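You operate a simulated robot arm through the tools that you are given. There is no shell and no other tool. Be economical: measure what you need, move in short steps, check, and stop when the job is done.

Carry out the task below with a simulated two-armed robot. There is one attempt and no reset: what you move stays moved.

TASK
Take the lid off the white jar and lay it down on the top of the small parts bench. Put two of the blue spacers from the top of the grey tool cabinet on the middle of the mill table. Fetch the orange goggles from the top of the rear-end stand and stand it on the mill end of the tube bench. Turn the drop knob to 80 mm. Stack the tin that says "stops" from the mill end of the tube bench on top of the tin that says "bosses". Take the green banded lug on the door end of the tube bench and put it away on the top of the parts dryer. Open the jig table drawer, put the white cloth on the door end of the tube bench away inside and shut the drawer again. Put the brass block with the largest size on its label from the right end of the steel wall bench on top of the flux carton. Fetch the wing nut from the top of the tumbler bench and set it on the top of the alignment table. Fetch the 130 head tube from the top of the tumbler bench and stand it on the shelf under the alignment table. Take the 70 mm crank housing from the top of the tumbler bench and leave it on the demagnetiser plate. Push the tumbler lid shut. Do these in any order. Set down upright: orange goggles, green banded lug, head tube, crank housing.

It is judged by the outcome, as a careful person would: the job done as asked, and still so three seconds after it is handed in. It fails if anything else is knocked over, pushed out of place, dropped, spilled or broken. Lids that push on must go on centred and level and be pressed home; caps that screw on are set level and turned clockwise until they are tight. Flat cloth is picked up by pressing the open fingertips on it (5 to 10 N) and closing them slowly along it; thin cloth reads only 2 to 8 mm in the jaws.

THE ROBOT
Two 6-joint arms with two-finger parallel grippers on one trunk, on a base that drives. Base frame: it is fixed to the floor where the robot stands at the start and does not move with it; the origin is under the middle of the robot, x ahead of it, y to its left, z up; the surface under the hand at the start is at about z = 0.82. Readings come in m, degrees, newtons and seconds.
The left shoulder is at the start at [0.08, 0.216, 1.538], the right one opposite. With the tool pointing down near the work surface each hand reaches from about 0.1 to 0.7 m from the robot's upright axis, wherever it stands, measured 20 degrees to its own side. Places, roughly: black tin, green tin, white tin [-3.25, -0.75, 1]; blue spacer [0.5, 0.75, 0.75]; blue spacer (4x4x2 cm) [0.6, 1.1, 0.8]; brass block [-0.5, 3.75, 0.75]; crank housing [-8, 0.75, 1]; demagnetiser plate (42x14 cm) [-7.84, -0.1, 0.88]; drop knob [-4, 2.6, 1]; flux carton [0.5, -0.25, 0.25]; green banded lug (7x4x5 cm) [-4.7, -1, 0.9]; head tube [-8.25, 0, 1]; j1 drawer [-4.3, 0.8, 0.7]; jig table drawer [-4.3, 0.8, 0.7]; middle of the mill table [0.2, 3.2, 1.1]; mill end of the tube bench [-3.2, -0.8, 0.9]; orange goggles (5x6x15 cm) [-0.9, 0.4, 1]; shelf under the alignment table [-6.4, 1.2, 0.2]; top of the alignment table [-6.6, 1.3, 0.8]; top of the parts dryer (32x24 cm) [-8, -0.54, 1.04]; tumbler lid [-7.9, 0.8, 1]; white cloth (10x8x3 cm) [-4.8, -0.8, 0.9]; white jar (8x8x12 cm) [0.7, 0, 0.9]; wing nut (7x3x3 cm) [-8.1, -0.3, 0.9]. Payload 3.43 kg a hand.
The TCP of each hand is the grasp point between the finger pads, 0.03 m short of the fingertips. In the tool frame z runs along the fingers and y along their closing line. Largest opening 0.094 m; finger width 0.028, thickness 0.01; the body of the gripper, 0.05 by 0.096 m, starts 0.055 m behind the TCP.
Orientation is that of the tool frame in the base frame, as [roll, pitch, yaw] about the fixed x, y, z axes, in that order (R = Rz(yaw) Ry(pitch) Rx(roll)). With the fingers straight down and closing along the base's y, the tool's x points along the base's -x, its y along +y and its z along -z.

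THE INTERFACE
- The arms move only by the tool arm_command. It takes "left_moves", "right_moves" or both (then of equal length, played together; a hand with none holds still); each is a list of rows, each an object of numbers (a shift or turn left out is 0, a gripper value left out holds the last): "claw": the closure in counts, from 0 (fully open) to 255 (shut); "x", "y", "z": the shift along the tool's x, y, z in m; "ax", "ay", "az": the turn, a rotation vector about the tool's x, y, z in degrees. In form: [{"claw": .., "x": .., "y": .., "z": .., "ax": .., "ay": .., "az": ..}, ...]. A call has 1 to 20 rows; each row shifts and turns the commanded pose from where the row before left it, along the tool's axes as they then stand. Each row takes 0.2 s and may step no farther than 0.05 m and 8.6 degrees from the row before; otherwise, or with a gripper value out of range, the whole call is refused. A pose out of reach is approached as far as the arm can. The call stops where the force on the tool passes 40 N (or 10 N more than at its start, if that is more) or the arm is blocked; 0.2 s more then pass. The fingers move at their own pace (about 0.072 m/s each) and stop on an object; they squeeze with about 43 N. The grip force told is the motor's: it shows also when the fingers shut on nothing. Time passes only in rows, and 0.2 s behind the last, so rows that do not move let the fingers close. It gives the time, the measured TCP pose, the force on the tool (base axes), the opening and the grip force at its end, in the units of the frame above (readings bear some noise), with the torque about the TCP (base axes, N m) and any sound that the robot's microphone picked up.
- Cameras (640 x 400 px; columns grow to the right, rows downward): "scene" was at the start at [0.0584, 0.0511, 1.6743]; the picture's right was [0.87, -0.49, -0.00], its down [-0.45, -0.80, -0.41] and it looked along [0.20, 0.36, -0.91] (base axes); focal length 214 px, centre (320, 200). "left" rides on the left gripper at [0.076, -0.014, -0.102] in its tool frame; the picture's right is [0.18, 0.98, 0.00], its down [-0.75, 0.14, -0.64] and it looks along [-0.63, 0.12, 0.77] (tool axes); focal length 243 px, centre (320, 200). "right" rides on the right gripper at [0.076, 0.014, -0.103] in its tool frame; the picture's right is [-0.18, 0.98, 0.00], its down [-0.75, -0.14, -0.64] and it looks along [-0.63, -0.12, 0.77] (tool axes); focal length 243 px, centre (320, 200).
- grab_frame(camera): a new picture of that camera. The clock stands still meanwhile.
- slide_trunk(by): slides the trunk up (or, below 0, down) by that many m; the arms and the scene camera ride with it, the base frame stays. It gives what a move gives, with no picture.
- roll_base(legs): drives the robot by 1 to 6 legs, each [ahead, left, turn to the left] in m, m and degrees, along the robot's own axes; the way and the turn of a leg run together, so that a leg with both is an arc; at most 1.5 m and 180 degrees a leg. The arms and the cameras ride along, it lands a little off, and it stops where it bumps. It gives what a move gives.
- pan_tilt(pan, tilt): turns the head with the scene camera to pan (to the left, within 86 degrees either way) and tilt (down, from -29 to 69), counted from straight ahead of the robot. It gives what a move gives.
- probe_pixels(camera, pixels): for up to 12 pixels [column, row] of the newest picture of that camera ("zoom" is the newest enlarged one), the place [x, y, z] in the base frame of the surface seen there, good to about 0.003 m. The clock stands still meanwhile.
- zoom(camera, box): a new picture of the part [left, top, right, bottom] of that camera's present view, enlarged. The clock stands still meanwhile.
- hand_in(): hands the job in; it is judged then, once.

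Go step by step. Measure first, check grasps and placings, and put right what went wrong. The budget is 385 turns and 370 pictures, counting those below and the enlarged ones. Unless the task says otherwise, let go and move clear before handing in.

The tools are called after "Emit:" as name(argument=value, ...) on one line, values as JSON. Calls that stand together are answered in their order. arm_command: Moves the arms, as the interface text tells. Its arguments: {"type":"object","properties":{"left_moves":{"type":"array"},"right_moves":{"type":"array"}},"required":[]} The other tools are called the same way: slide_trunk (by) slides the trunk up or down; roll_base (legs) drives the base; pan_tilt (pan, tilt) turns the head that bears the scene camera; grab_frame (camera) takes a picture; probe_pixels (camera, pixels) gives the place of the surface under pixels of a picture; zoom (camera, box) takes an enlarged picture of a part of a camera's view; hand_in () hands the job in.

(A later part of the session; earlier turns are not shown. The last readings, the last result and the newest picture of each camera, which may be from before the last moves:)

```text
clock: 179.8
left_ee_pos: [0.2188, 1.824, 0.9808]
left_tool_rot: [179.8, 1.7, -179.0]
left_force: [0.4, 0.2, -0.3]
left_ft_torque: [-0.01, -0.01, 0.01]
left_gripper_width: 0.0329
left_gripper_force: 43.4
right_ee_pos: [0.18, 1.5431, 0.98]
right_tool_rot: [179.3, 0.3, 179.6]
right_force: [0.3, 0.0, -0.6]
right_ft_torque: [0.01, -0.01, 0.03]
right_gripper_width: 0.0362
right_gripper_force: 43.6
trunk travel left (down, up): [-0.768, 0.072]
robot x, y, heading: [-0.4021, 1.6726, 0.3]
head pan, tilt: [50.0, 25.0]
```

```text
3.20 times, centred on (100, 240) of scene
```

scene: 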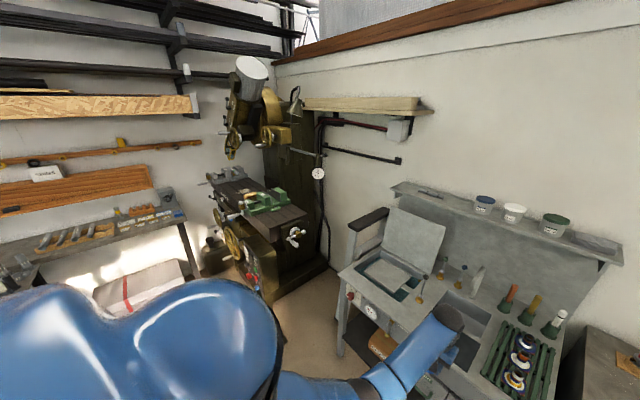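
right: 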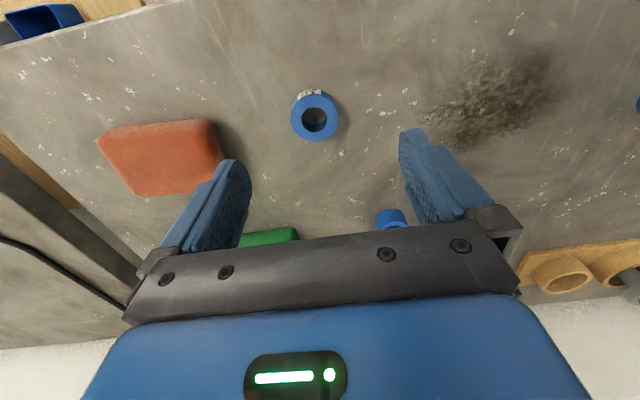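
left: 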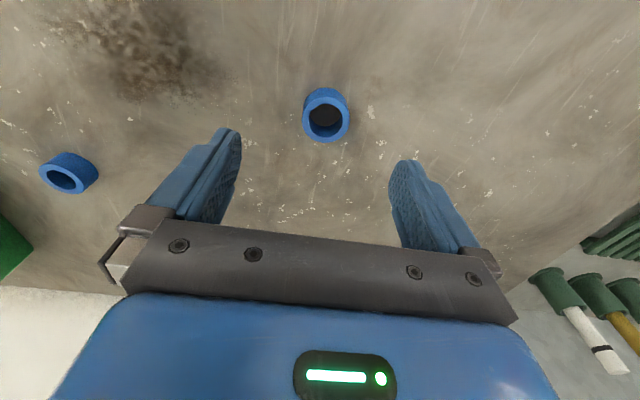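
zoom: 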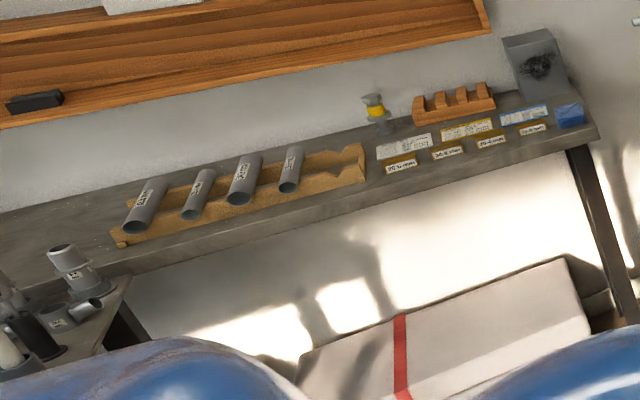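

The quill hangs near (0.2,3.23) with its end above ~1.45; table top is 1.117. Drive in front of the mill at a safe distance and raise the hands.

Emit:
roll_base(legs=[[-0.25, 0.5, 0], [0, 0.85, 0]])

Emit:
slide_trunk(by=0.07)

Emit:
arm_command(left_moves=[{"z": -0.04, "x": -0.02}, {"z": -0.04, "x": -0.02}, {"z": -0.04, "x": -0.02}, {"z": -0.04}, {"z": -0.03}], right_moves=[{"z": -0.04, "x": -0.02}, {"z": -0.04, "x": -0.02}, {"z": -0.04, "x": -0.02}, {"z": -0.04}, {"z": -0.03}])

Emit:
pan_tilt(pan=0, tilt=35)

Emit:
grab_frame(camera="scene")

```text
clock: 185.7
left_ee_pos: [-0.05, 2.8834, 0.9866]
left_tool_rot: [179.8, 2.1, -179.8]
left_force: [-0.6, 0.6, 0.7]
left_ft_torque: [-0.01, -0.03, 0.0]
left_gripper_width: 0.0339
left_gripper_force: 42.8
right_ee_pos: [-0.0845, 2.6093, 0.9845]
right_tool_rot: [178.9, 0.9, 179.6]
right_force: [0.7, 0.6, 0.1]
right_ft_torque: [-0.01, 0.0, 0.05]
right_gripper_width: 0.0362
right_gripper_force: 43.0
trunk travel left (down, up): [-0.768, 0.072]
robot x, y, heading: [-0.6554, 2.7465, 0.2]
head pan, tilt: [50.0, 25.0]
stopped in leg 2: the robot was blocked; the commanded pose is now the measured one
```

```text
clock: 186.7
left_ee_pos: [-0.0479, 2.8849, 1.0547]
left_tool_rot: [-179.9, 1.6, -179.8]
left_force: [-47.6, -22.0, -11.2]
left_ft_torque: [2.59, -6.1, 0.77]
left_gripper_width: 0.0339
left_gripper_force: 42.8
right_ee_pos: [-0.0821, 2.6127, 1.0543]
right_tool_rot: [179.2, 0.7, 179.7]
right_force: [1.1, 0.1, 0.0]
right_ft_torque: [-0.02, 0.04, 0.02]
right_gripper_width: 0.036
right_gripper_force: 42.9
trunk travel left (down, up): [-0.838, 0.002]
robot x, y, heading: [-0.651, 2.7464, 0.1]
head pan, tilt: [50.0, 25.0]
stopped: the force on the tool passed its limit at 62 N (the readings are from after the stop); the commanded pose is now the measured one
```

```text
clock: 187.0
left_ee_pos: [-0.043, 2.8792, 1.0576]
left_tool_rot: [179.7, 1.1, -179.7]
left_force: [-0.4, -0.6, -0.7]
left_ft_torque: [0.06, -0.02, 0.0]
left_gripper_width: 0.034
left_gripper_force: 43.3
right_ee_pos: [-0.0773, 2.6063, 1.0545]
right_tool_rot: [179.0, 0.0, 179.6]
right_force: [0.3, 0.0, -0.1]
right_ft_torque: [0.02, -0.01, -0.01]
right_gripper_width: 0.0364
right_gripper_force: 42.8
trunk travel left (down, up): [-0.838, 0.002]
robot x, y, heading: [-0.655, 2.7417, 0.1]
head pan, tilt: [50.0, 25.0]
stopped in row 1 (left hand): the force on the tool passed its limit at 84 N (the readings are from after the stop); the commanded pose is now the measured one
```

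```text
clock: 188.1
left_ee_pos: [-0.0417, 2.8822, 1.0554]
left_tool_rot: [179.9, 1.0, -179.6]
left_force: [-4.2, -9.8, -2.8]
left_ft_torque: [1.12, -0.69, 0.06]
left_gripper_width: 0.0344
left_gripper_force: 42.9
right_ee_pos: [-0.0744, 2.6085, 1.0548]
right_tool_rot: [179.1, 0.1, 179.7]
right_force: [0.2, 0.4, -0.7]
right_ft_torque: [-0.02, 0.01, -0.03]
right_gripper_width: 0.0362
right_gripper_force: 43.0
trunk travel left (down, up): [-0.838, 0.002]
robot x, y, heading: [-0.655, 2.7478, 0.0]
head pan, tilt: [0.0, 35.0]
```

```text
262 pictures are left
```

scene: 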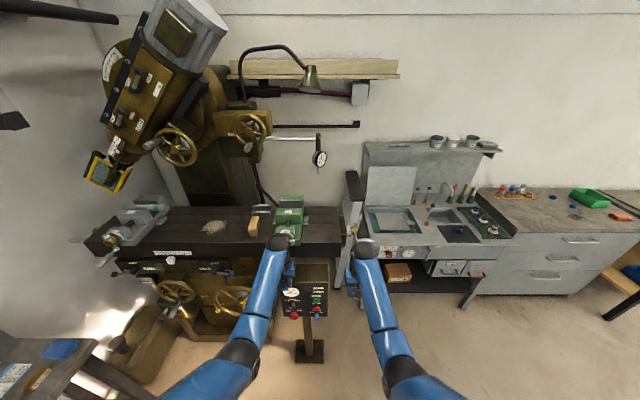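

The left hand met the green vise's crank, which sticks out toward the aisle. Back straight off and inspect.

Emit:
roll_base(legs=[[-0.12, 0, 0]])

Emit:
zoom(camera="scene", box=[60, 170, 360, 360])

Emit:
grab_frame(camera="left")

```text
clock: 189.4
left_ee_pos: [-0.1544, 2.8834, 1.0513]
left_tool_rot: [-180.0, 0.6, -179.4]
left_force: [0.6, 0.3, -0.8]
left_ft_torque: [0.0, 0.02, 0.0]
left_gripper_width: 0.034
left_gripper_force: 43.0
right_ee_pos: [-0.1882, 2.611, 1.0506]
right_tool_rot: [179.3, -0.2, 179.8]
right_force: [0.0, -0.5, -0.9]
right_ft_torque: [-0.03, 0.05, 0.03]
right_gripper_width: 0.0363
right_gripper_force: 42.8
trunk travel left (down, up): [-0.838, 0.002]
robot x, y, heading: [-0.7753, 2.7449, 0.1]
head pan, tilt: [0.0, 35.0]
```

```text
2.11 times, centred on (210, 265) of scene
```

zoom: 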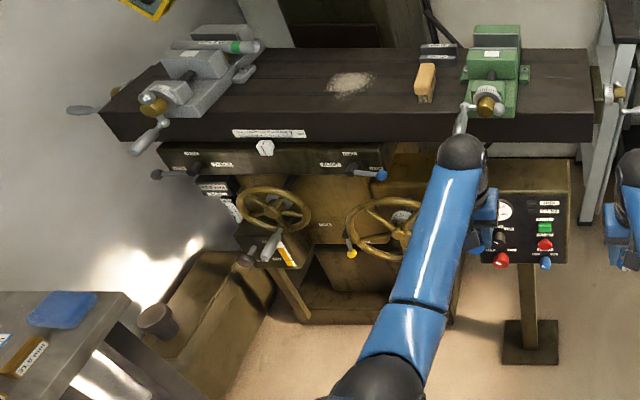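

```text
260 pictures are left
```

left: 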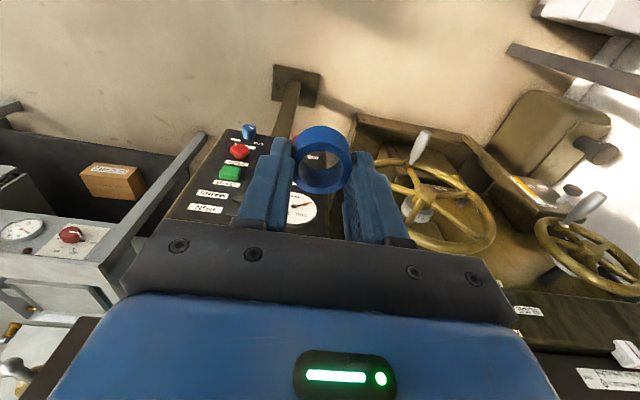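

The mill and vises look untouched, the spacer is still held. Measure free spots at the table middle.

Emit:
probe_pixels(camera="zoom", pixels=[[350, 85], [350, 105], [390, 85], [395, 65], [300, 90], [300, 70], [425, 85], [465, 110], [290, 105], [380, 110], [455, 125], [160, 0]])

```text
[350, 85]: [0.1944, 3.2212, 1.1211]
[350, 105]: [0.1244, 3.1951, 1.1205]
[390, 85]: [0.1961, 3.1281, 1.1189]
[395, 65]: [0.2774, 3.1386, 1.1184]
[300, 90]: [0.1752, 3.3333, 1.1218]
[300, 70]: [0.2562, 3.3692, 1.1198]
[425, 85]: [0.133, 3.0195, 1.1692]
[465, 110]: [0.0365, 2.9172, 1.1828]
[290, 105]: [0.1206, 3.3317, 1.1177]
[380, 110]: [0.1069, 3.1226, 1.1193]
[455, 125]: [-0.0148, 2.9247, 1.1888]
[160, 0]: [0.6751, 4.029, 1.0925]
```

Emit:
probe_pixels(camera="zoom", pixels=[[125, 298], [20, 390], [60, 310], [160, 325], [120, 380], [530, 340], [250, 330], [380, 222], [275, 240]])

Emit:
grab_frame(camera="scene")

Emit:
probe_pixels(camera="scene", pixels=[[105, 170], [95, 183], [120, 178], [110, 145], [150, 145], [180, 150], [245, 130], [20, 345]])

```text
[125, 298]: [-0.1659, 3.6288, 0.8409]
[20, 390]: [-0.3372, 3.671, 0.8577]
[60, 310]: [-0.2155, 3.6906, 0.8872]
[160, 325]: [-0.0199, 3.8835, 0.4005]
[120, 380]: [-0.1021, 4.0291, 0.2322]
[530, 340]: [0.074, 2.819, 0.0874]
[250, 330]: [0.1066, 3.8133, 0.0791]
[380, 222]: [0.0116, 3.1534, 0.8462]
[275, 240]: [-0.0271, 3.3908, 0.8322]
```

```text
259 pictures are left
```

scene: 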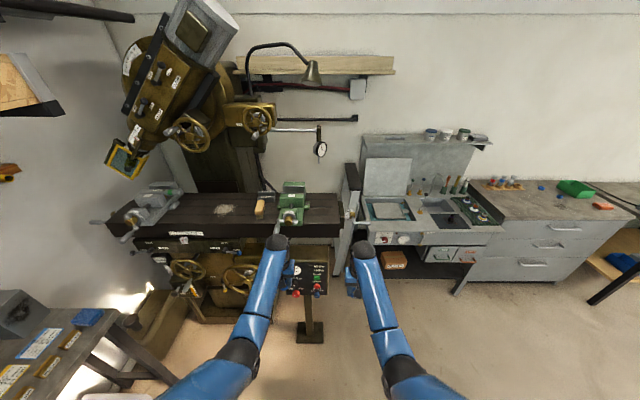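

```text
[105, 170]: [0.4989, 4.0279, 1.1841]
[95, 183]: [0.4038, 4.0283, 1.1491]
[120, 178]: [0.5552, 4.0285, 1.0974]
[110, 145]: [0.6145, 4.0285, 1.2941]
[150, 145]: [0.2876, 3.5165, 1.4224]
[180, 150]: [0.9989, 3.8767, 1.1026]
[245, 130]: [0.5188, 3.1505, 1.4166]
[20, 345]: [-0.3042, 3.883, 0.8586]
```

The head is tilted away, so the table middle is free above. Raise both hands here, then approach sideways.

Emit:
arm_command(left_moves=[{"z": -0.04}, {"z": -0.04}, {"z": -0.04}, {"z": -0.04}, {"z": -0.04}], right_moves=[{"z": -0.04}, {"z": -0.04}, {"z": -0.04}, {"z": -0.04}, {"z": -0.04}])

Emit:
roll_base(legs=[[0, 0.43, 0]])

```text
clock: 190.6
left_ee_pos: [-0.099, 2.8747, 1.1942]
left_tool_rot: [-179.9, 0.9, -179.7]
left_force: [-0.2, -0.1, -1.0]
left_ft_torque: [0.0, 0.02, 0.02]
left_gripper_width: 0.034
left_gripper_force: 42.9
left hand out of reach, approached as far as the arm can: row 2, 3, 4, 5
right_ee_pos: [-0.1191, 2.6203, 1.1657]
right_tool_rot: [179.2, 0.0, 179.7]
right_force: [-0.1, 0.0, -0.4]
right_ft_torque: [0.0, 0.0, 0.02]
right_gripper_width: 0.0363
right_gripper_force: 43.0
right hand out of reach, approached as far as the arm can: row 2, 3, 4, 5
trunk travel left (down, up): [-0.838, 0.002]
robot x, y, heading: [-0.772, 2.7428, -0.1]
head pan, tilt: [0.0, 35.0]
```

```text
clock: 191.6
left_ee_pos: [-0.1006, 2.9055, 1.1977]
left_tool_rot: [179.8, 1.1, -179.5]
left_force: [-1.0, -0.4, 0.5]
left_ft_torque: [-0.01, 0.0, -0.02]
left_gripper_width: 0.034
left_gripper_force: 42.6
right_ee_pos: [-0.1195, 2.6493, 1.1669]
right_tool_rot: [178.9, 0.1, 179.8]
right_force: [-0.2, -0.3, -0.1]
right_ft_torque: [0.03, -0.01, -0.03]
right_gripper_width: 0.0362
right_gripper_force: 42.8
trunk travel left (down, up): [-0.838, 0.002]
robot x, y, heading: [-0.7731, 2.7776, 0.2]
head pan, tilt: [0.0, 35.0]
stopped in leg 1: the robot was blocked; the commanded pose is now the measured one
```

Blocked again at y≈2.78. Look to the left side at floor level.

Emit:
pan_tilt(pan=75, tilt=40)

Emit:
grab_frame(camera="scene")

Emit:
probe_pixels(camera="scene", pixels=[[250, 230], [200, 220], [100, 200], [300, 260], [50, 200], [150, 230]])

```text
clock: 193.1
left_ee_pos: [-0.0985, 2.9122, 1.1957]
left_tool_rot: [-179.9, 1.1, -179.4]
left_force: [0.2, -0.1, 0.4]
left_ft_torque: [0.02, 0.01, 0.0]
left_gripper_width: 0.0339
left_gripper_force: 43.3
right_ee_pos: [-0.1173, 2.6567, 1.1668]
right_tool_rot: [179.2, 0.1, 179.8]
right_force: [0.0, 0.2, 0.0]
right_ft_torque: [0.0, -0.02, 0.0]
right_gripper_width: 0.0363
right_gripper_force: 42.8
trunk travel left (down, up): [-0.838, 0.002]
robot x, y, heading: [-0.7704, 2.7758, 0.4]
head pan, tilt: [75.0, 40.0]
```

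```text
258 pictures are left
```

scene: 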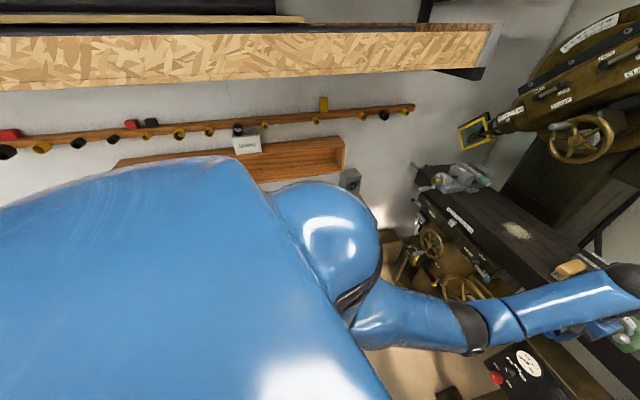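

```text
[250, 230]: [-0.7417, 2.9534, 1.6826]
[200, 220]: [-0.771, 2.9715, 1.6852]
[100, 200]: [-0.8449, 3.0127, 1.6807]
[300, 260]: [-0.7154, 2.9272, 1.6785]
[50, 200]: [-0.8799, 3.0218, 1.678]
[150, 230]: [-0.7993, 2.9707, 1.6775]
```

Something (likely the neighbouring bench corner) limits the base here. Plan: shift right, raise the hands over vise height while extending, then come forward and left with hands above the vises.

Emit:
roll_base(legs=[[0, -0.27, 0]])

Emit:
arm_command(left_moves=[{"z": -0.02, "x": -0.04}, {"z": -0.04, "x": -0.02}, {"z": -0.04, "x": -0.01}, {"z": -0.03}, {}], right_moves=[{"z": -0.02, "x": -0.04}, {"z": -0.04, "x": -0.02}, {"z": -0.04, "x": -0.01}, {"z": -0.04}, {}])

Emit:
pan_tilt(pan=20, tilt=35)

```text
clock: 195.0
left_ee_pos: [-0.0952, 2.6532, 1.1946]
left_tool_rot: [-179.7, 1.1, -179.3]
left_force: [-0.4, 0.3, -0.4]
left_ft_torque: [-0.03, 0.04, -0.02]
left_gripper_width: 0.0342
left_gripper_force: 42.5
right_ee_pos: [-0.1141, 2.3957, 1.1678]
right_tool_rot: [179.4, 0.0, 179.9]
right_force: [-0.4, -0.4, -0.9]
right_ft_torque: [0.03, 0.0, -0.01]
right_gripper_width: 0.0366
right_gripper_force: 43.0
trunk travel left (down, up): [-0.838, 0.002]
robot x, y, heading: [-0.7692, 2.515, 0.2]
head pan, tilt: [75.0, 40.0]
```

```text
clock: 196.2
left_ee_pos: [-0.0276, 2.6492, 1.3249]
left_tool_rot: [180.0, 0.9, -179.4]
left_force: [0.4, -0.9, -0.8]
left_ft_torque: [-0.01, 0.02, -0.01]
left_gripper_width: 0.0342
left_gripper_force: 42.7
right_ee_pos: [-0.0382, 2.3906, 1.304]
right_tool_rot: [179.2, 0.0, 179.8]
right_force: [0.6, 0.5, 0.1]
right_ft_torque: [0.02, -0.02, -0.01]
right_gripper_width: 0.0363
right_gripper_force: 43.0
right hand out of reach, approached as far as the arm can: row 4
trunk travel left (down, up): [-0.838, 0.002]
robot x, y, heading: [-0.7702, 2.5171, 0.4]
head pan, tilt: [75.0, 40.0]
```

```text
clock: 197.4
left_ee_pos: [-0.0279, 2.6479, 1.3253]
left_tool_rot: [-180.0, 1.1, -179.2]
left_force: [0.7, -0.2, 0.0]
left_ft_torque: [0.02, -0.02, 0.0]
left_gripper_width: 0.0341
left_gripper_force: 43.4
right_ee_pos: [-0.0404, 2.3919, 1.3052]
right_tool_rot: [179.2, 0.2, 179.9]
right_force: [-0.3, -0.4, 0.2]
right_ft_torque: [-0.03, -0.01, 0.03]
right_gripper_width: 0.0361
right_gripper_force: 43.0
trunk travel left (down, up): [-0.838, 0.002]
robot x, y, heading: [-0.7684, 2.514, 0.4]
head pan, tilt: [20.0, 35.0]
```

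Heights 1.32/1.30 reached. Move forward, then left over the table.

Emit:
roll_base(legs=[[0.2, 0, 0], [0, 0.45, 0]])

Emit:
grab_frame(camera="scene")

Emit:
grab_frame(camera="left")

```text
clock: 201.3
left_ee_pos: [0.1692, 3.0895, 1.3266]
left_tool_rot: [179.9, 1.0, -179.2]
left_force: [-0.1, -1.0, -0.1]
left_ft_torque: [0.04, -0.03, 0.02]
left_gripper_width: 0.0341
left_gripper_force: 43.0
right_ee_pos: [0.1568, 2.8312, 1.3046]
right_tool_rot: [179.1, 0.0, -180.0]
right_force: [0.0, 0.1, -1.7]
right_ft_torque: [-0.01, 0.0, 0.0]
right_gripper_width: 0.0362
right_gripper_force: 42.8
trunk travel left (down, up): [-0.838, 0.002]
robot x, y, heading: [-0.5716, 2.962, 0.5]
head pan, tilt: [20.0, 35.0]
```

```text
257 pictures are left
```

scene: 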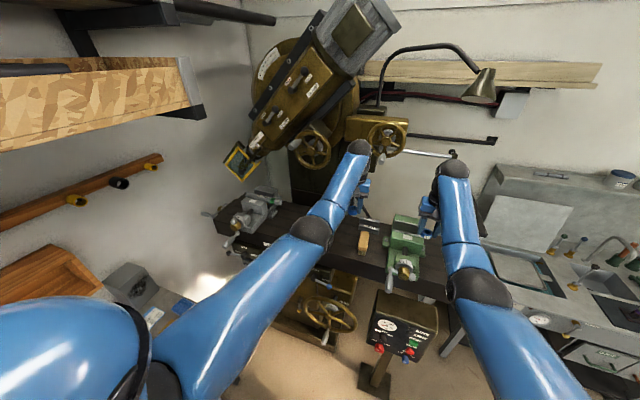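

```text
256 pictures are left
```

left: 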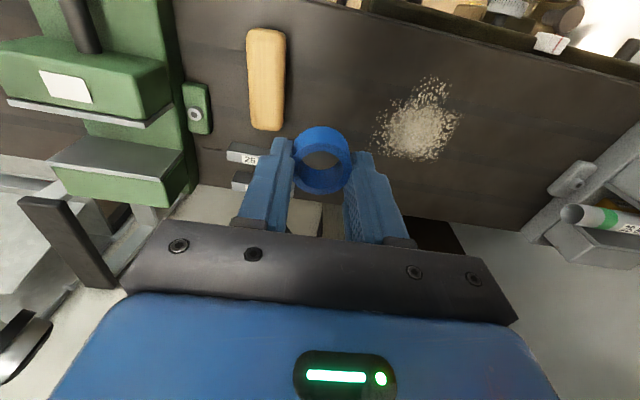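

Left hand is over the free strip between brush and swarf. Lower the left spacer at about (0.19,3.145).

Emit:
arm_command(left_moves=[{"y": 0.03, "x": -0.01}, {"y": 0.025, "x": -0.01}, {"z": 0.04}, {"z": 0.04}, {"z": 0.04}, {"z": 0.03}, {"z": 0.008}, {}])

Emit:
grab_frame(camera="left")

```text
clock: 203.1
left_ee_pos: [0.1795, 3.1476, 1.1711]
left_tool_rot: [-180.0, 0.9, -179.3]
left_force: [0.1, 0.3, 0.4]
left_ft_torque: [0.0, 0.0, 0.01]
left_gripper_width: 0.0339
left_gripper_force: 43.0
left hand out of reach, approached as far as the arm can: row 6
right_ee_pos: [0.1567, 2.8359, 1.3051]
right_tool_rot: [179.2, 0.1, -180.0]
right_force: [-0.2, 0.5, 0.9]
right_ft_torque: [-0.02, 0.03, 0.01]
right_gripper_width: 0.0362
right_gripper_force: 43.2
trunk travel left (down, up): [-0.838, 0.002]
robot x, y, heading: [-0.5701, 2.9571, 0.6]
head pan, tilt: [20.0, 35.0]
```

```text
255 pictures are left
```

left: 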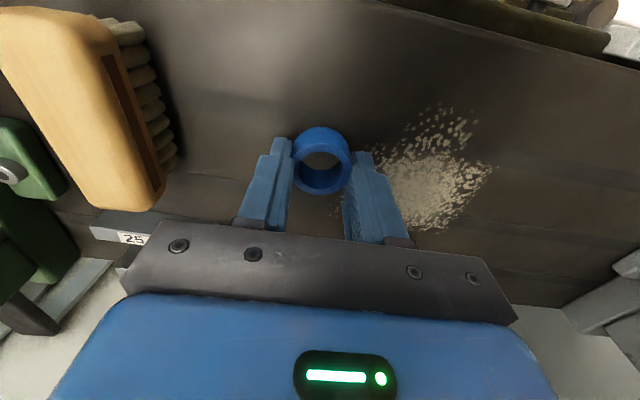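

Continue down to contact in small steps, then release slightly and lift.

Emit:
arm_command(left_moves=[{"z": 0.006}, {"z": 0.005}, {"z": 0.003}, {"z": 0.003}, {}])

```text
clock: 204.3
left_ee_pos: [0.1763, 3.1476, 1.1574]
left_tool_rot: [180.0, 1.0, -179.3]
left_force: [-0.1, 0.5, -0.2]
left_ft_torque: [0.01, -0.04, -0.02]
left_gripper_width: 0.0339
left_gripper_force: 43.5
left hand out of reach, approached as far as the arm can: row 4
right_ee_pos: [0.1581, 2.8356, 1.3045]
right_tool_rot: [179.1, 0.1, -180.0]
right_force: [-0.7, -0.3, -0.8]
right_ft_torque: [0.01, 0.0, -0.02]
right_gripper_width: 0.0362
right_gripper_force: 43.2
trunk travel left (down, up): [-0.838, 0.002]
robot x, y, heading: [-0.5754, 2.9579, 0.5]
head pan, tilt: [20.0, 35.0]
```

Emit:
arm_command(left_moves=[{"z": 0.003}, {"z": 0.003}, {"z": 0.003}, {}])

```text
clock: 205.3
left_ee_pos: [0.1766, 3.1494, 1.1528]
left_tool_rot: [179.9, 1.2, -179.3]
left_force: [4.0, -0.8, 9.9]
left_ft_torque: [0.04, -0.24, 0.01]
left_gripper_width: 0.0342
left_gripper_force: 43.1
left hand out of reach, approached as far as the arm can: row 3
right_ee_pos: [0.1574, 2.8363, 1.3064]
right_tool_rot: [179.2, 0.0, 180.0]
right_force: [0.1, -0.7, -0.5]
right_ft_torque: [0.01, 0.03, -0.01]
right_gripper_width: 0.0361
right_gripper_force: 43.2
trunk travel left (down, up): [-0.838, 0.002]
robot x, y, heading: [-0.5736, 2.9561, 0.5]
head pan, tilt: [20.0, 35.0]
```

Contact felt. Release and lift straight up, then back out to reposition for the right hand.

Emit:
arm_command(left_moves=[{"claw": 120}, {}, {"z": -0.03}, {"z": -0.04}, {"z": -0.05}, {"z": -0.045}, {}])

Emit:
grab_frame(camera="left")

Emit:
roll_base(legs=[[0, -0.45, 0], [-0.2, 0, 0]])

```text
clock: 206.9
left_ee_pos: [0.1897, 3.1485, 1.3145]
left_tool_rot: [-180.0, 0.9, -179.4]
left_force: [-1.0, 0.1, -1.0]
left_ft_torque: [0.0, -0.04, 0.0]
left_gripper_width: 0.0494
left_gripper_force: 0.2
left hand out of reach, approached as far as the arm can: row 3, 4, 5
right_ee_pos: [0.1566, 2.837, 1.3058]
right_tool_rot: [179.1, 0.1, 179.9]
right_force: [-0.4, 0.0, -0.4]
right_ft_torque: [0.02, -0.03, 0.02]
right_gripper_width: 0.0361
right_gripper_force: 42.9
trunk travel left (down, up): [-0.838, 0.002]
robot x, y, heading: [-0.5755, 2.9562, 0.5]
head pan, tilt: [20.0, 35.0]
```

```text
254 pictures are left
```

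left: 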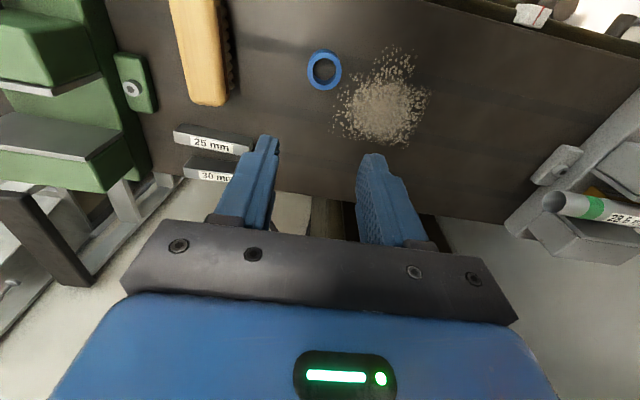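

```text
clock: 210.8
left_ee_pos: [-0.003, 2.6971, 1.3108]
left_tool_rot: [-179.9, 0.7, -179.4]
left_force: [-0.3, -0.3, -0.6]
left_ft_torque: [-0.02, 0.02, 0.01]
left_gripper_width: 0.0496
left_gripper_force: 0.0
right_ee_pos: [-0.0353, 2.3844, 1.3021]
right_tool_rot: [179.2, -0.2, 179.9]
right_force: [0.8, 0.5, -0.7]
right_ft_torque: [-0.01, 0.03, 0.0]
right_gripper_width: 0.0361
right_gripper_force: 43.3
trunk travel left (down, up): [-0.838, 0.002]
robot x, y, heading: [-0.7712, 2.5073, 0.5]
head pan, tilt: [20.0, 35.0]
```

First spacer is on the table. Tuck the left arm low and to the left side.

Emit:
arm_command(left_moves=[{"z": 0.038, "x": 0.03, "claw": 0}, {"z": 0.038, "x": 0.03}, {"z": 0.038, "x": 0.03}, {"z": 0.038, "x": 0.03}, {"z": 0.038, "x": 0.03}, {"z": 0.038, "x": 0.03}, {"z": 0.038, "x": 0.03}, {"z": 0.038, "x": 0.03}, {"z": 0.038, "x": 0.03}, {"x": 0.03, "y": 0.03}, {"x": 0.03, "y": 0.03}, {"x": 0.03, "y": 0.03}, {"x": 0.03, "y": 0.03}, {"y": 0.04}, {"y": 0.04}])

Emit:
roll_base(legs=[[0.2, 0, 0], [0, 0.6, 0]])

Emit:
grab_frame(camera="right")

Emit:
grab_frame(camera="scene")

```text
clock: 214.0
left_ee_pos: [-0.1756, 2.8895, 0.8835]
left_tool_rot: [-179.8, 0.9, -179.4]
left_force: [0.6, 0.3, 0.0]
left_ft_torque: [0.01, 0.02, -0.01]
left_gripper_width: 0.094
left_gripper_force: 0.0
left hand out of reach, approached as far as the arm can: row 1, 2, 3, 4, 5, 6, 7, 8, 9, 10, 11, 12, 13, 14, 15
right_ee_pos: [-0.0416, 2.3866, 1.3056]
right_tool_rot: [179.3, 0.1, 179.9]
right_force: [-0.4, -0.7, 0.4]
right_ft_torque: [0.01, -0.02, 0.02]
right_gripper_width: 0.036
right_gripper_force: 43.4
trunk travel left (down, up): [-0.838, 0.002]
robot x, y, heading: [-0.7711, 2.5062, 0.3]
head pan, tilt: [20.0, 35.0]
```

```text
clock: 216.6
left_ee_pos: [0.0244, 2.9547, 0.8851]
left_tool_rot: [-179.2, 0.6, -179.3]
left_force: [1.0, -16.9, 9.0]
left_ft_torque: [-0.04, 0.04, 0.04]
left_gripper_width: 0.086
left_gripper_force: 0.1
right_ee_pos: [0.1594, 2.4581, 1.3044]
right_tool_rot: [178.9, 0.1, 180.0]
right_force: [-0.4, 0.1, -0.8]
right_ft_torque: [0.02, -0.03, -0.05]
right_gripper_width: 0.036
right_gripper_force: 43.1
trunk travel left (down, up): [-0.838, 0.002]
robot x, y, heading: [-0.5633, 2.5861, 0.6]
head pan, tilt: [20.0, 35.0]
stopped in leg 2: the force on the tool passed its limit at 50 N (the readings are from after the stop); the commanded pose is now the measured one
```

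```text
253 pictures are left
```

right: 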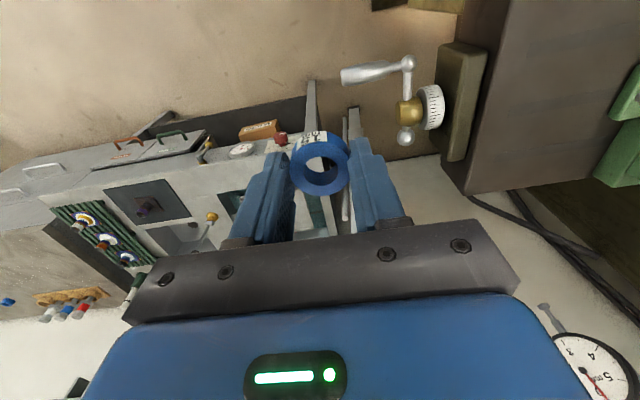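

```text
252 pictures are left
```

scene: 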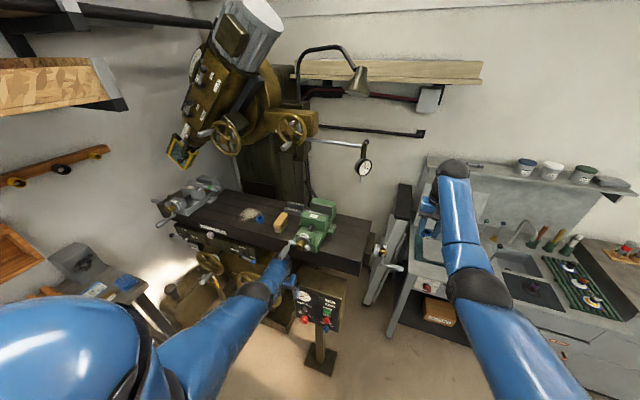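

The left hand ended short of its tucked pose and touched the handwheel. Back off right away.

Emit:
roll_base(legs=[[0, -0.1, 0], [-0.2, 0, 0]])

Emit:
arm_command(left_moves=[{"x": 0.03, "y": 0.02, "z": 0.02}, {"x": 0.03, "y": 0.02, "z": 0.02}, {"x": 0.03, "y": 0.02}, {"x": 0.03, "y": 0.02}, {"x": 0.03, "y": 0.02}, {"x": 0.03}])

Emit:
zoom(camera="scene", box=[130, 160, 390, 380])

```text
clock: 218.9
left_ee_pos: [-0.1711, 2.8593, 0.8794]
left_tool_rot: [-179.1, 0.2, -179.0]
left_force: [-0.6, 0.0, 0.5]
left_ft_torque: [0.02, 0.0, 0.05]
left_gripper_width: 0.0942
left_gripper_force: 0.2
right_ee_pos: [-0.0307, 2.3626, 1.3029]
right_tool_rot: [179.0, -0.2, -179.9]
right_force: [1.0, -0.2, -0.4]
right_ft_torque: [0.04, 0.02, 0.03]
right_gripper_width: 0.0363
right_gripper_force: 43.1
trunk travel left (down, up): [-0.838, 0.002]
robot x, y, heading: [-0.7612, 2.4842, 0.5]
head pan, tilt: [20.0, 35.0]
```

```text
clock: 220.3
left_ee_pos: [-0.3587, 2.9571, 0.8388]
left_tool_rot: [-179.0, 0.5, -179.1]
left_force: [0.5, -0.4, -0.1]
left_ft_torque: [0.0, -0.03, 0.02]
left_gripper_width: 0.0941
left_gripper_force: 0.0
right_ee_pos: [-0.0351, 2.3658, 1.3044]
right_tool_rot: [179.3, 0.0, -179.9]
right_force: [0.7, 0.3, 0.1]
right_ft_torque: [-0.03, 0.01, -0.02]
right_gripper_width: 0.036
right_gripper_force: 42.9
trunk travel left (down, up): [-0.838, 0.002]
robot x, y, heading: [-0.7674, 2.4854, 0.6]
head pan, tilt: [20.0, 35.0]
```

```text
1.82 times, centred on (260, 270) of scene
```

zoom: 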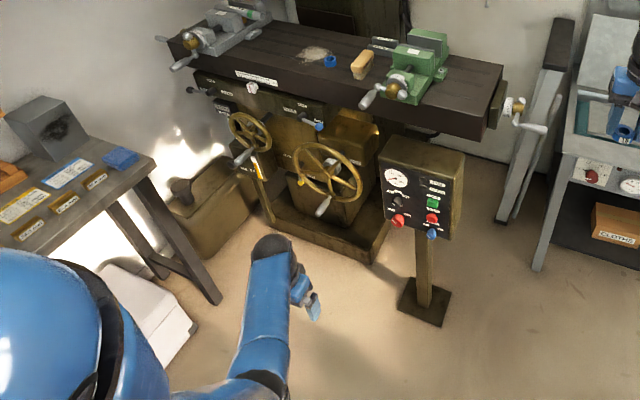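

Left arm is tucked properly now. Bring it inward a bit, then drive to the table again, step by step.

Emit:
arm_command(left_moves=[{"y": -0.04}, {"y": -0.04}, {"y": -0.04}, {"x": 0.02}])

Emit:
roll_base(legs=[[0.19, 0, -0.5], [0, 0.6, 0]])

Emit:
grab_frame(camera="right")

Emit:
grab_frame(camera="scene")

```text
clock: 221.3
left_ee_pos: [-0.3723, 2.8364, 0.8421]
left_tool_rot: [-179.1, 0.4, -178.9]
left_force: [-0.2, 0.5, 0.0]
left_ft_torque: [0.05, 0.0, 0.0]
left_gripper_width: 0.0942
left_gripper_force: 0.1
right_ee_pos: [-0.0357, 2.3654, 1.3062]
right_tool_rot: [179.2, 0.1, -179.9]
right_force: [-0.2, 0.2, -0.4]
right_ft_torque: [0.0, 0.0, 0.04]
right_gripper_width: 0.036
right_gripper_force: 42.9
trunk travel left (down, up): [-0.838, 0.002]
robot x, y, heading: [-0.7664, 2.4867, 0.7]
head pan, tilt: [20.0, 35.0]
```

```text
clock: 225.8
left_ee_pos: [-0.1763, 3.4317, 0.8426]
left_tool_rot: [-179.2, 0.5, -179.7]
left_force: [-0.2, -0.1, 1.4]
left_ft_torque: [0.02, 0.0, 0.01]
left_gripper_width: 0.094
left_gripper_force: 0.1
right_ee_pos: [0.1551, 2.9554, 1.3055]
right_tool_rot: [179.1, 0.1, 179.4]
right_force: [0.9, 0.3, -1.1]
right_ft_torque: [0.02, -0.01, 0.0]
right_gripper_width: 0.0358
right_gripper_force: 43.1
trunk travel left (down, up): [-0.838, 0.002]
robot x, y, heading: [-0.5752, 3.0824, -0.1]
head pan, tilt: [20.0, 35.0]
```

```text
250 pictures are left
```

right: 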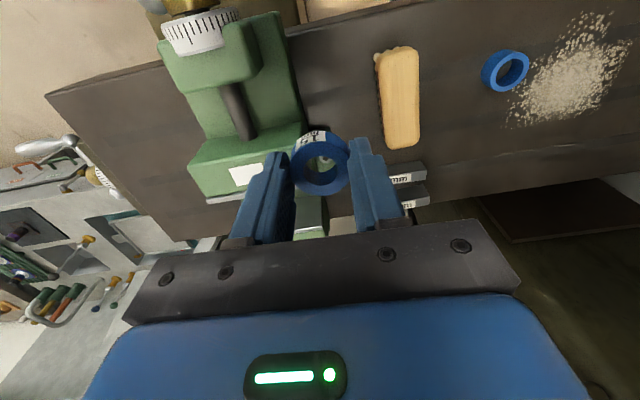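

```text
249 pictures are left
```

scene: 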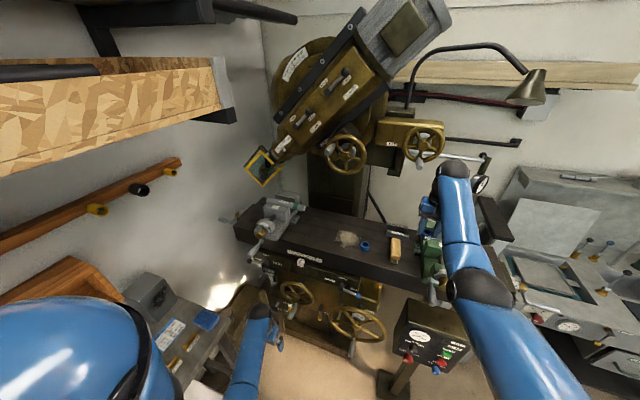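

Emit:
probe_pixels(camera="right", pixels=[[416, 80], [416, 130], [400, 60], [505, 88], [488, 70], [455, 60], [455, 90], [455, 20]])

```text
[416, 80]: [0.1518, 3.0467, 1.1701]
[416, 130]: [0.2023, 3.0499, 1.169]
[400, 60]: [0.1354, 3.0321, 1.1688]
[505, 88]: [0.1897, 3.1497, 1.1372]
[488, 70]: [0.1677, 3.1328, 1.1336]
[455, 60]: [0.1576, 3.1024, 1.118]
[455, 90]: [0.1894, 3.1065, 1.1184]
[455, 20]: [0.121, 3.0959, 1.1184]
```

Free spot for the second spacer: (0.13,3.098). Move over and lower.

Emit:
arm_command(right_moves=[{"y": 0.04}, {"y": 0.04}, {"y": 0.04}, {"y": 0.023, "x": 0.01}, {"z": 0.04, "x": 0.007}, {"z": 0.04, "x": 0.008}, {"z": 0.03}, {"z": 0.02}, {}])

Emit:
grab_frame(camera="right")

```text
clock: 227.8
left_ee_pos: [-0.1763, 3.4333, 0.8419]
left_tool_rot: [-179.1, 0.5, -179.8]
left_force: [-1.4, 0.6, -0.8]
left_ft_torque: [0.01, 0.02, 0.02]
left_gripper_width: 0.0938
left_gripper_force: 0.1
right_ee_pos: [0.1324, 3.1009, 1.179]
right_tool_rot: [179.2, 0.2, 179.2]
right_force: [0.7, 0.1, -0.9]
right_ft_torque: [0.02, 0.01, -0.01]
right_gripper_width: 0.0357
right_gripper_force: 43.1
trunk travel left (down, up): [-0.838, 0.002]
robot x, y, heading: [-0.5736, 3.0798, -0.2]
head pan, tilt: [20.0, 35.0]
```

```text
248 pictures are left
```

right: 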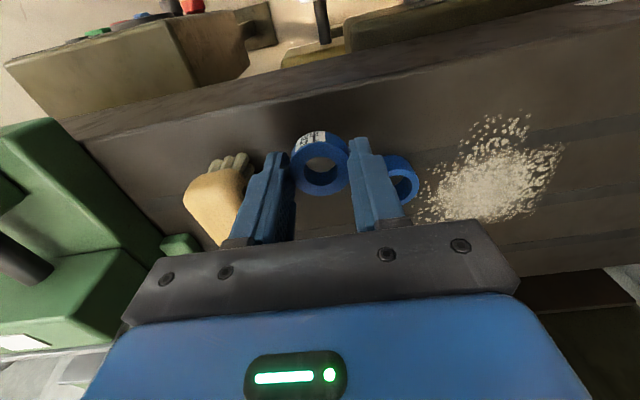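

Emit:
arm_command(right_moves=[{"z": 0.01}, {"z": 0.008}, {"z": 0.005}, {"z": 0.004}, {}])

```text
clock: 229.0
left_ee_pos: [-0.1778, 3.433, 0.8432]
left_tool_rot: [-179.1, 0.6, -179.8]
left_force: [-0.1, -0.4, 0.8]
left_ft_torque: [0.01, 0.0, 0.01]
left_gripper_width: 0.0941
left_gripper_force: 0.0
right_ee_pos: [0.131, 3.1035, 1.1541]
right_tool_rot: [179.1, 0.5, 179.4]
right_force: [5.0, -0.6, 19.0]
right_ft_torque: [-0.34, -0.14, 0.09]
right_gripper_width: 0.0356
right_gripper_force: 43.4
trunk travel left (down, up): [-0.838, 0.002]
robot x, y, heading: [-0.5756, 3.0855, -0.2]
head pan, tilt: [20.0, 35.0]
```

Emit:
arm_command(right_moves=[{"z": -0.001, "claw": 138}, {}, {}, {"z": -0.03}, {"z": -0.03}, {"z": -0.04, "x": -0.005}, {"z": -0.045, "x": -0.01}, {}])

Emit:
grab_frame(camera="right")

```text
clock: 230.8
left_ee_pos: [-0.1765, 3.4331, 0.8414]
left_tool_rot: [-179.1, 0.5, -179.8]
left_force: [1.1, 0.8, -0.4]
left_ft_torque: [0.02, 0.02, 0.01]
left_gripper_width: 0.0941
left_gripper_force: 0.0
right_ee_pos: [0.1469, 3.098, 1.297]
right_tool_rot: [179.2, 0.0, 179.3]
right_force: [0.4, 0.0, -0.5]
right_ft_torque: [0.01, 0.03, 0.0]
right_gripper_width: 0.0432
right_gripper_force: 0.0
trunk travel left (down, up): [-0.838, 0.002]
robot x, y, heading: [-0.5743, 3.0872, 0.0]
head pan, tilt: [20.0, 35.0]
```

```text
247 pictures are left
```

right: 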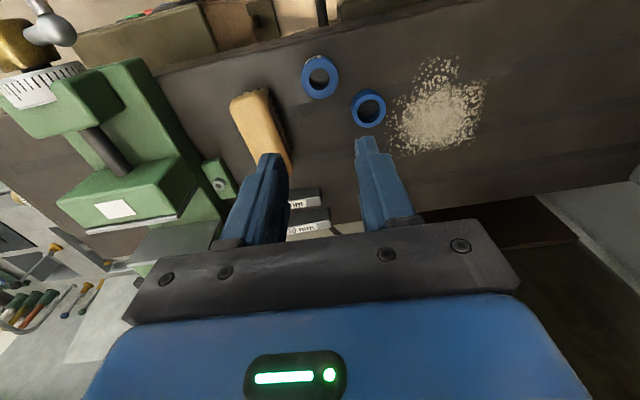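

Both spacers stand on the table middle. Now read the brass blocks on the right end of the steel wall bench.

Emit:
pan_tilt(pan=50, tilt=50)

Emit:
grab_frame(camera="scene")

Emit:
zoom(camera="scene", box=[240, 130, 400, 250])

```text
clock: 231.8
left_ee_pos: [-0.177, 3.4332, 0.8422]
left_tool_rot: [-178.9, 0.5, -179.8]
left_force: [0.2, -0.4, 0.4]
left_ft_torque: [0.01, -0.03, -0.01]
left_gripper_width: 0.0943
left_gripper_force: 0.0
right_ee_pos: [0.1476, 3.0996, 1.2975]
right_tool_rot: [179.1, -0.1, 179.3]
right_force: [-0.4, -0.2, 0.4]
right_ft_torque: [0.02, -0.03, 0.01]
right_gripper_width: 0.0432
right_gripper_force: 0.0
trunk travel left (down, up): [-0.838, 0.002]
robot x, y, heading: [-0.5747, 3.0885, -0.0]
head pan, tilt: [50.0, 50.0]
```

```text
246 pictures are left
```

scene: 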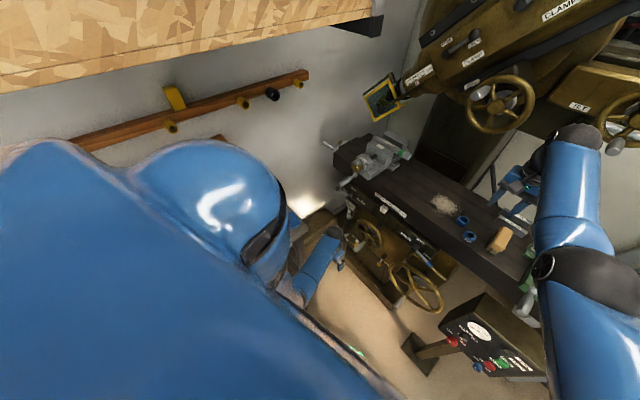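

```text
3.33 times, centred on (320, 190) of scene
```

zoom: 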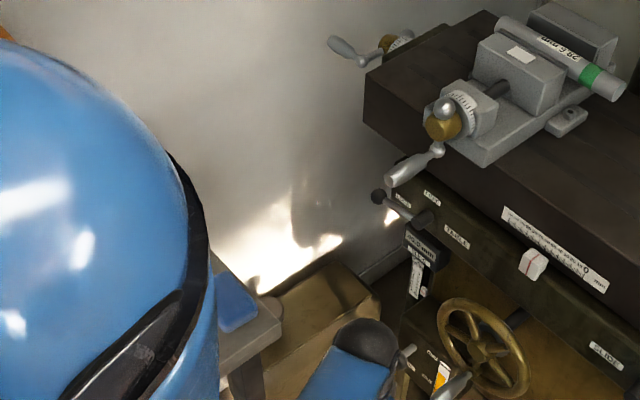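

Body blocks the view. Leave the mill to the right, then turn to face the steel bench.

Emit:
roll_base(legs=[[0, -0.6, 0], [0, -0.35, 0]])

Emit:
arm_command(left_moves=[{"z": -0.03, "x": -0.03, "y": -0.02}, {"z": -0.03, "x": -0.03, "y": -0.02}, {"z": -0.03, "x": -0.03, "y": -0.02}, {"z": -0.03, "x": -0.03, "y": -0.02}, {"z": -0.03, "x": -0.03, "y": -0.02}, {"z": -0.03}], right_moves=[{"z": 0.04, "claw": 0}, {"z": 0.04}, {"z": 0.04}, {"z": 0.04}, {"z": 0.04, "x": 0.02}, {"z": 0.04, "x": 0.02}])

Emit:
roll_base(legs=[[0, 0, 90]])

Emit:
pan_tilt(pan=0, tilt=30)

Emit:
grab_frame(camera="scene")

```text
clock: 237.0
left_ee_pos: [-0.182, 2.4865, 0.8416]
left_tool_rot: [-178.9, 0.5, 180.0]
left_force: [0.7, -0.7, -0.9]
left_ft_torque: [-0.02, -0.02, -0.04]
left_gripper_width: 0.094
left_gripper_force: 0.0
right_ee_pos: [0.14, 2.1523, 1.2954]
right_tool_rot: [179.3, 0.0, 179.1]
right_force: [-0.7, 0.9, -0.1]
right_ft_torque: [-0.01, 0.0, 0.03]
right_gripper_width: 0.0433
right_gripper_force: 0.1
trunk travel left (down, up): [-0.838, 0.002]
robot x, y, heading: [-0.5786, 2.1406, -0.5]
head pan, tilt: [50.0, 50.0]
```

```text
clock: 238.4
left_ee_pos: [-0.0345, 2.3868, 1.028]
left_tool_rot: [-178.9, 0.4, 179.9]
left_force: [0.0, 0.5, 0.5]
left_ft_torque: [0.05, 0.0, -0.02]
left_gripper_width: 0.0939
left_gripper_force: 0.1
right_ee_pos: [0.0916, 2.1501, 1.0522]
right_tool_rot: [179.3, 0.0, 179.1]
right_force: [-0.2, 0.4, 0.5]
right_ft_torque: [-0.01, 0.02, 0.0]
right_gripper_width: 0.0939
right_gripper_force: 0.0
right hand out of reach, approached as far as the arm can: row 2, 4, 5, 6
trunk travel left (down, up): [-0.838, 0.002]
robot x, y, heading: [-0.5828, 2.138, -0.2]
head pan, tilt: [50.0, 50.0]
```

```text
clock: 242.6
left_ee_pos: [-0.8204, 2.6907, 1.0274]
left_tool_rot: [-179.1, 0.4, -91.0]
left_force: [0.0, 0.1, 0.5]
left_ft_torque: [-0.03, 0.02, 0.01]
left_gripper_width: 0.0941
left_gripper_force: 0.0
right_ee_pos: [-0.58, 2.813, 1.0529]
right_tool_rot: [179.1, -0.2, -91.8]
right_force: [-0.2, 0.1, -0.1]
right_ft_torque: [-0.04, -0.02, -0.02]
right_gripper_width: 0.0941
right_gripper_force: 0.1
trunk travel left (down, up): [-0.838, 0.002]
robot x, y, heading: [-0.58, 2.143, 88.6]
head pan, tilt: [50.0, 50.0]
```

```text
clock: 243.8
left_ee_pos: [-0.821, 2.69, 1.0258]
left_tool_rot: [-179.1, 0.5, -91.0]
left_force: [-0.5, 0.1, -0.4]
left_ft_torque: [-0.02, -0.01, -0.02]
left_gripper_width: 0.0939
left_gripper_force: 0.1
right_ee_pos: [-0.5808, 2.8131, 1.0536]
right_tool_rot: [179.2, -0.2, -91.8]
right_force: [-0.3, -0.5, 0.7]
right_ft_torque: [0.04, 0.0, -0.01]
right_gripper_width: 0.0942
right_gripper_force: 0.2
trunk travel left (down, up): [-0.838, 0.002]
robot x, y, heading: [-0.582, 2.1393, 88.5]
head pan, tilt: [0.0, 30.0]
```

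```text
244 pictures are left
```

scene: 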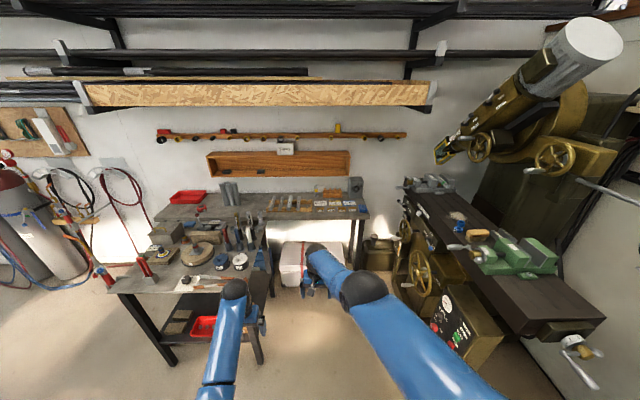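

Emit:
zoom(camera="scene", box=[260, 170, 380, 240])

Emit:
probe_pixels(camera="scene", pixels=[[260, 270], [250, 350], [270, 250], [365, 215], [360, 265], [300, 260], [330, 207], [240, 300]])

```text
5.33 times, centred on (320, 205) of scene
```

zoom: 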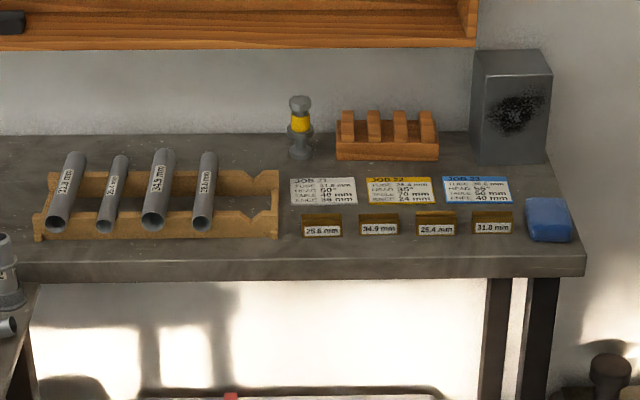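

```text
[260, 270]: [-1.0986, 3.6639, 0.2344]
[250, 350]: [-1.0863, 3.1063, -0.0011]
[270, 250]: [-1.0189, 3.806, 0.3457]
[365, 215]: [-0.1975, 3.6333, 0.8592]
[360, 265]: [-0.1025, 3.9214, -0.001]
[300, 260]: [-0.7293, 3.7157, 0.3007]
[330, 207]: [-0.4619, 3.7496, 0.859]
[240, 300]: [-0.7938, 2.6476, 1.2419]
```

Emit:
zoom(camera="scene", box=[312, 200, 362, 220])

Emit:
probe_pixels(camera="zoom", pixels=[[120, 180], [260, 180], [195, 150], [150, 200], [230, 200], [60, 200], [320, 200], [195, 240]])

```text
12.80 times, centred on (337, 210) of scene
```

zoom: 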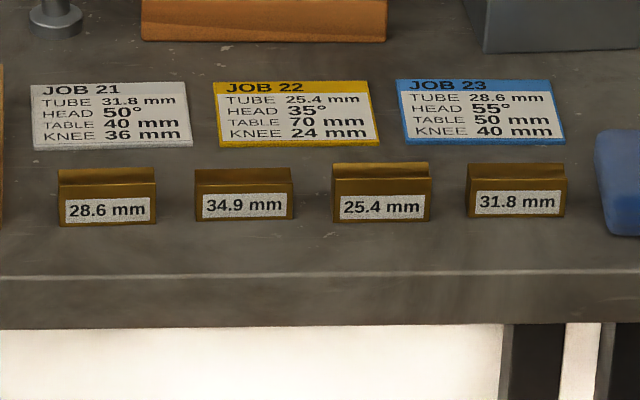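

```text
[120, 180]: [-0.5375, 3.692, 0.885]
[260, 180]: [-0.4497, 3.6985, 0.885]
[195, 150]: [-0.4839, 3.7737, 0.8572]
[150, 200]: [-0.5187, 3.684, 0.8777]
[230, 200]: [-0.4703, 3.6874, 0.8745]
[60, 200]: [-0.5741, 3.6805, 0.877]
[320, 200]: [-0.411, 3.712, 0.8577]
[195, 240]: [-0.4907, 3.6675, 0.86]
```

The largest is 34.9 mm, at x≈-0.46, y≈3.69. Drive up to the bench.

Emit:
roll_base(legs=[[0.9, -0.03, 1.5]])

Emit:
grab_frame(camera="right")

Emit:
grab_frame(camera="scene")

```text
clock: 248.5
left_ee_pos: [-0.7899, 3.5802, 1.0259]
left_tool_rot: [-179.1, 0.5, -89.9]
left_force: [-0.1, -0.3, 0.5]
left_ft_torque: [0.01, 0.03, -0.02]
left_gripper_width: 0.0941
left_gripper_force: 0.3
right_ee_pos: [-0.5521, 3.7075, 1.0546]
right_tool_rot: [179.3, 0.0, -90.9]
right_force: [-0.3, 0.2, 0.7]
right_ft_torque: [-0.01, 0.0, 0.01]
right_gripper_width: 0.0941
right_gripper_force: 0.1
trunk travel left (down, up): [-0.838, 0.002]
robot x, y, heading: [-0.5335, 3.0348, 89.9]
head pan, tilt: [0.0, 30.0]
```

```text
241 pictures are left
```

right: 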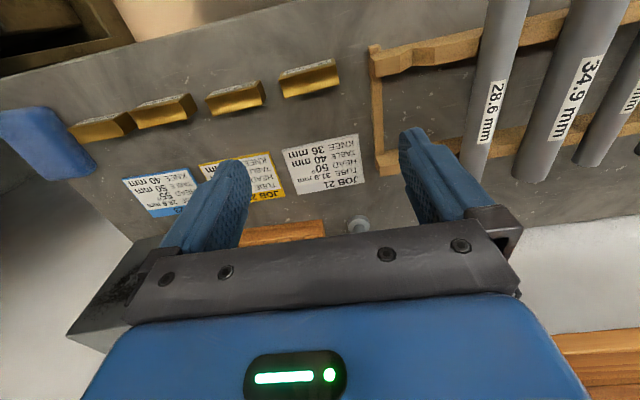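

```text
240 pictures are left
```

scene: 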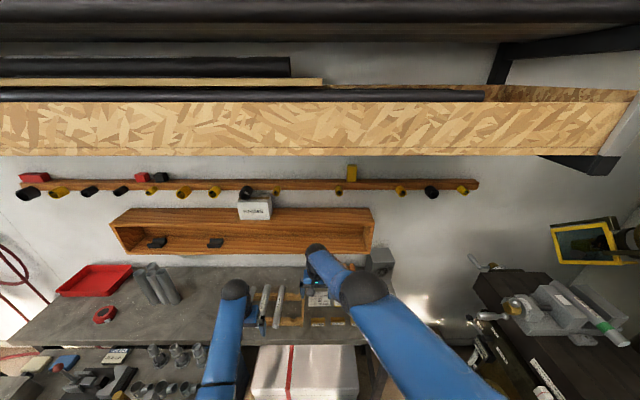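

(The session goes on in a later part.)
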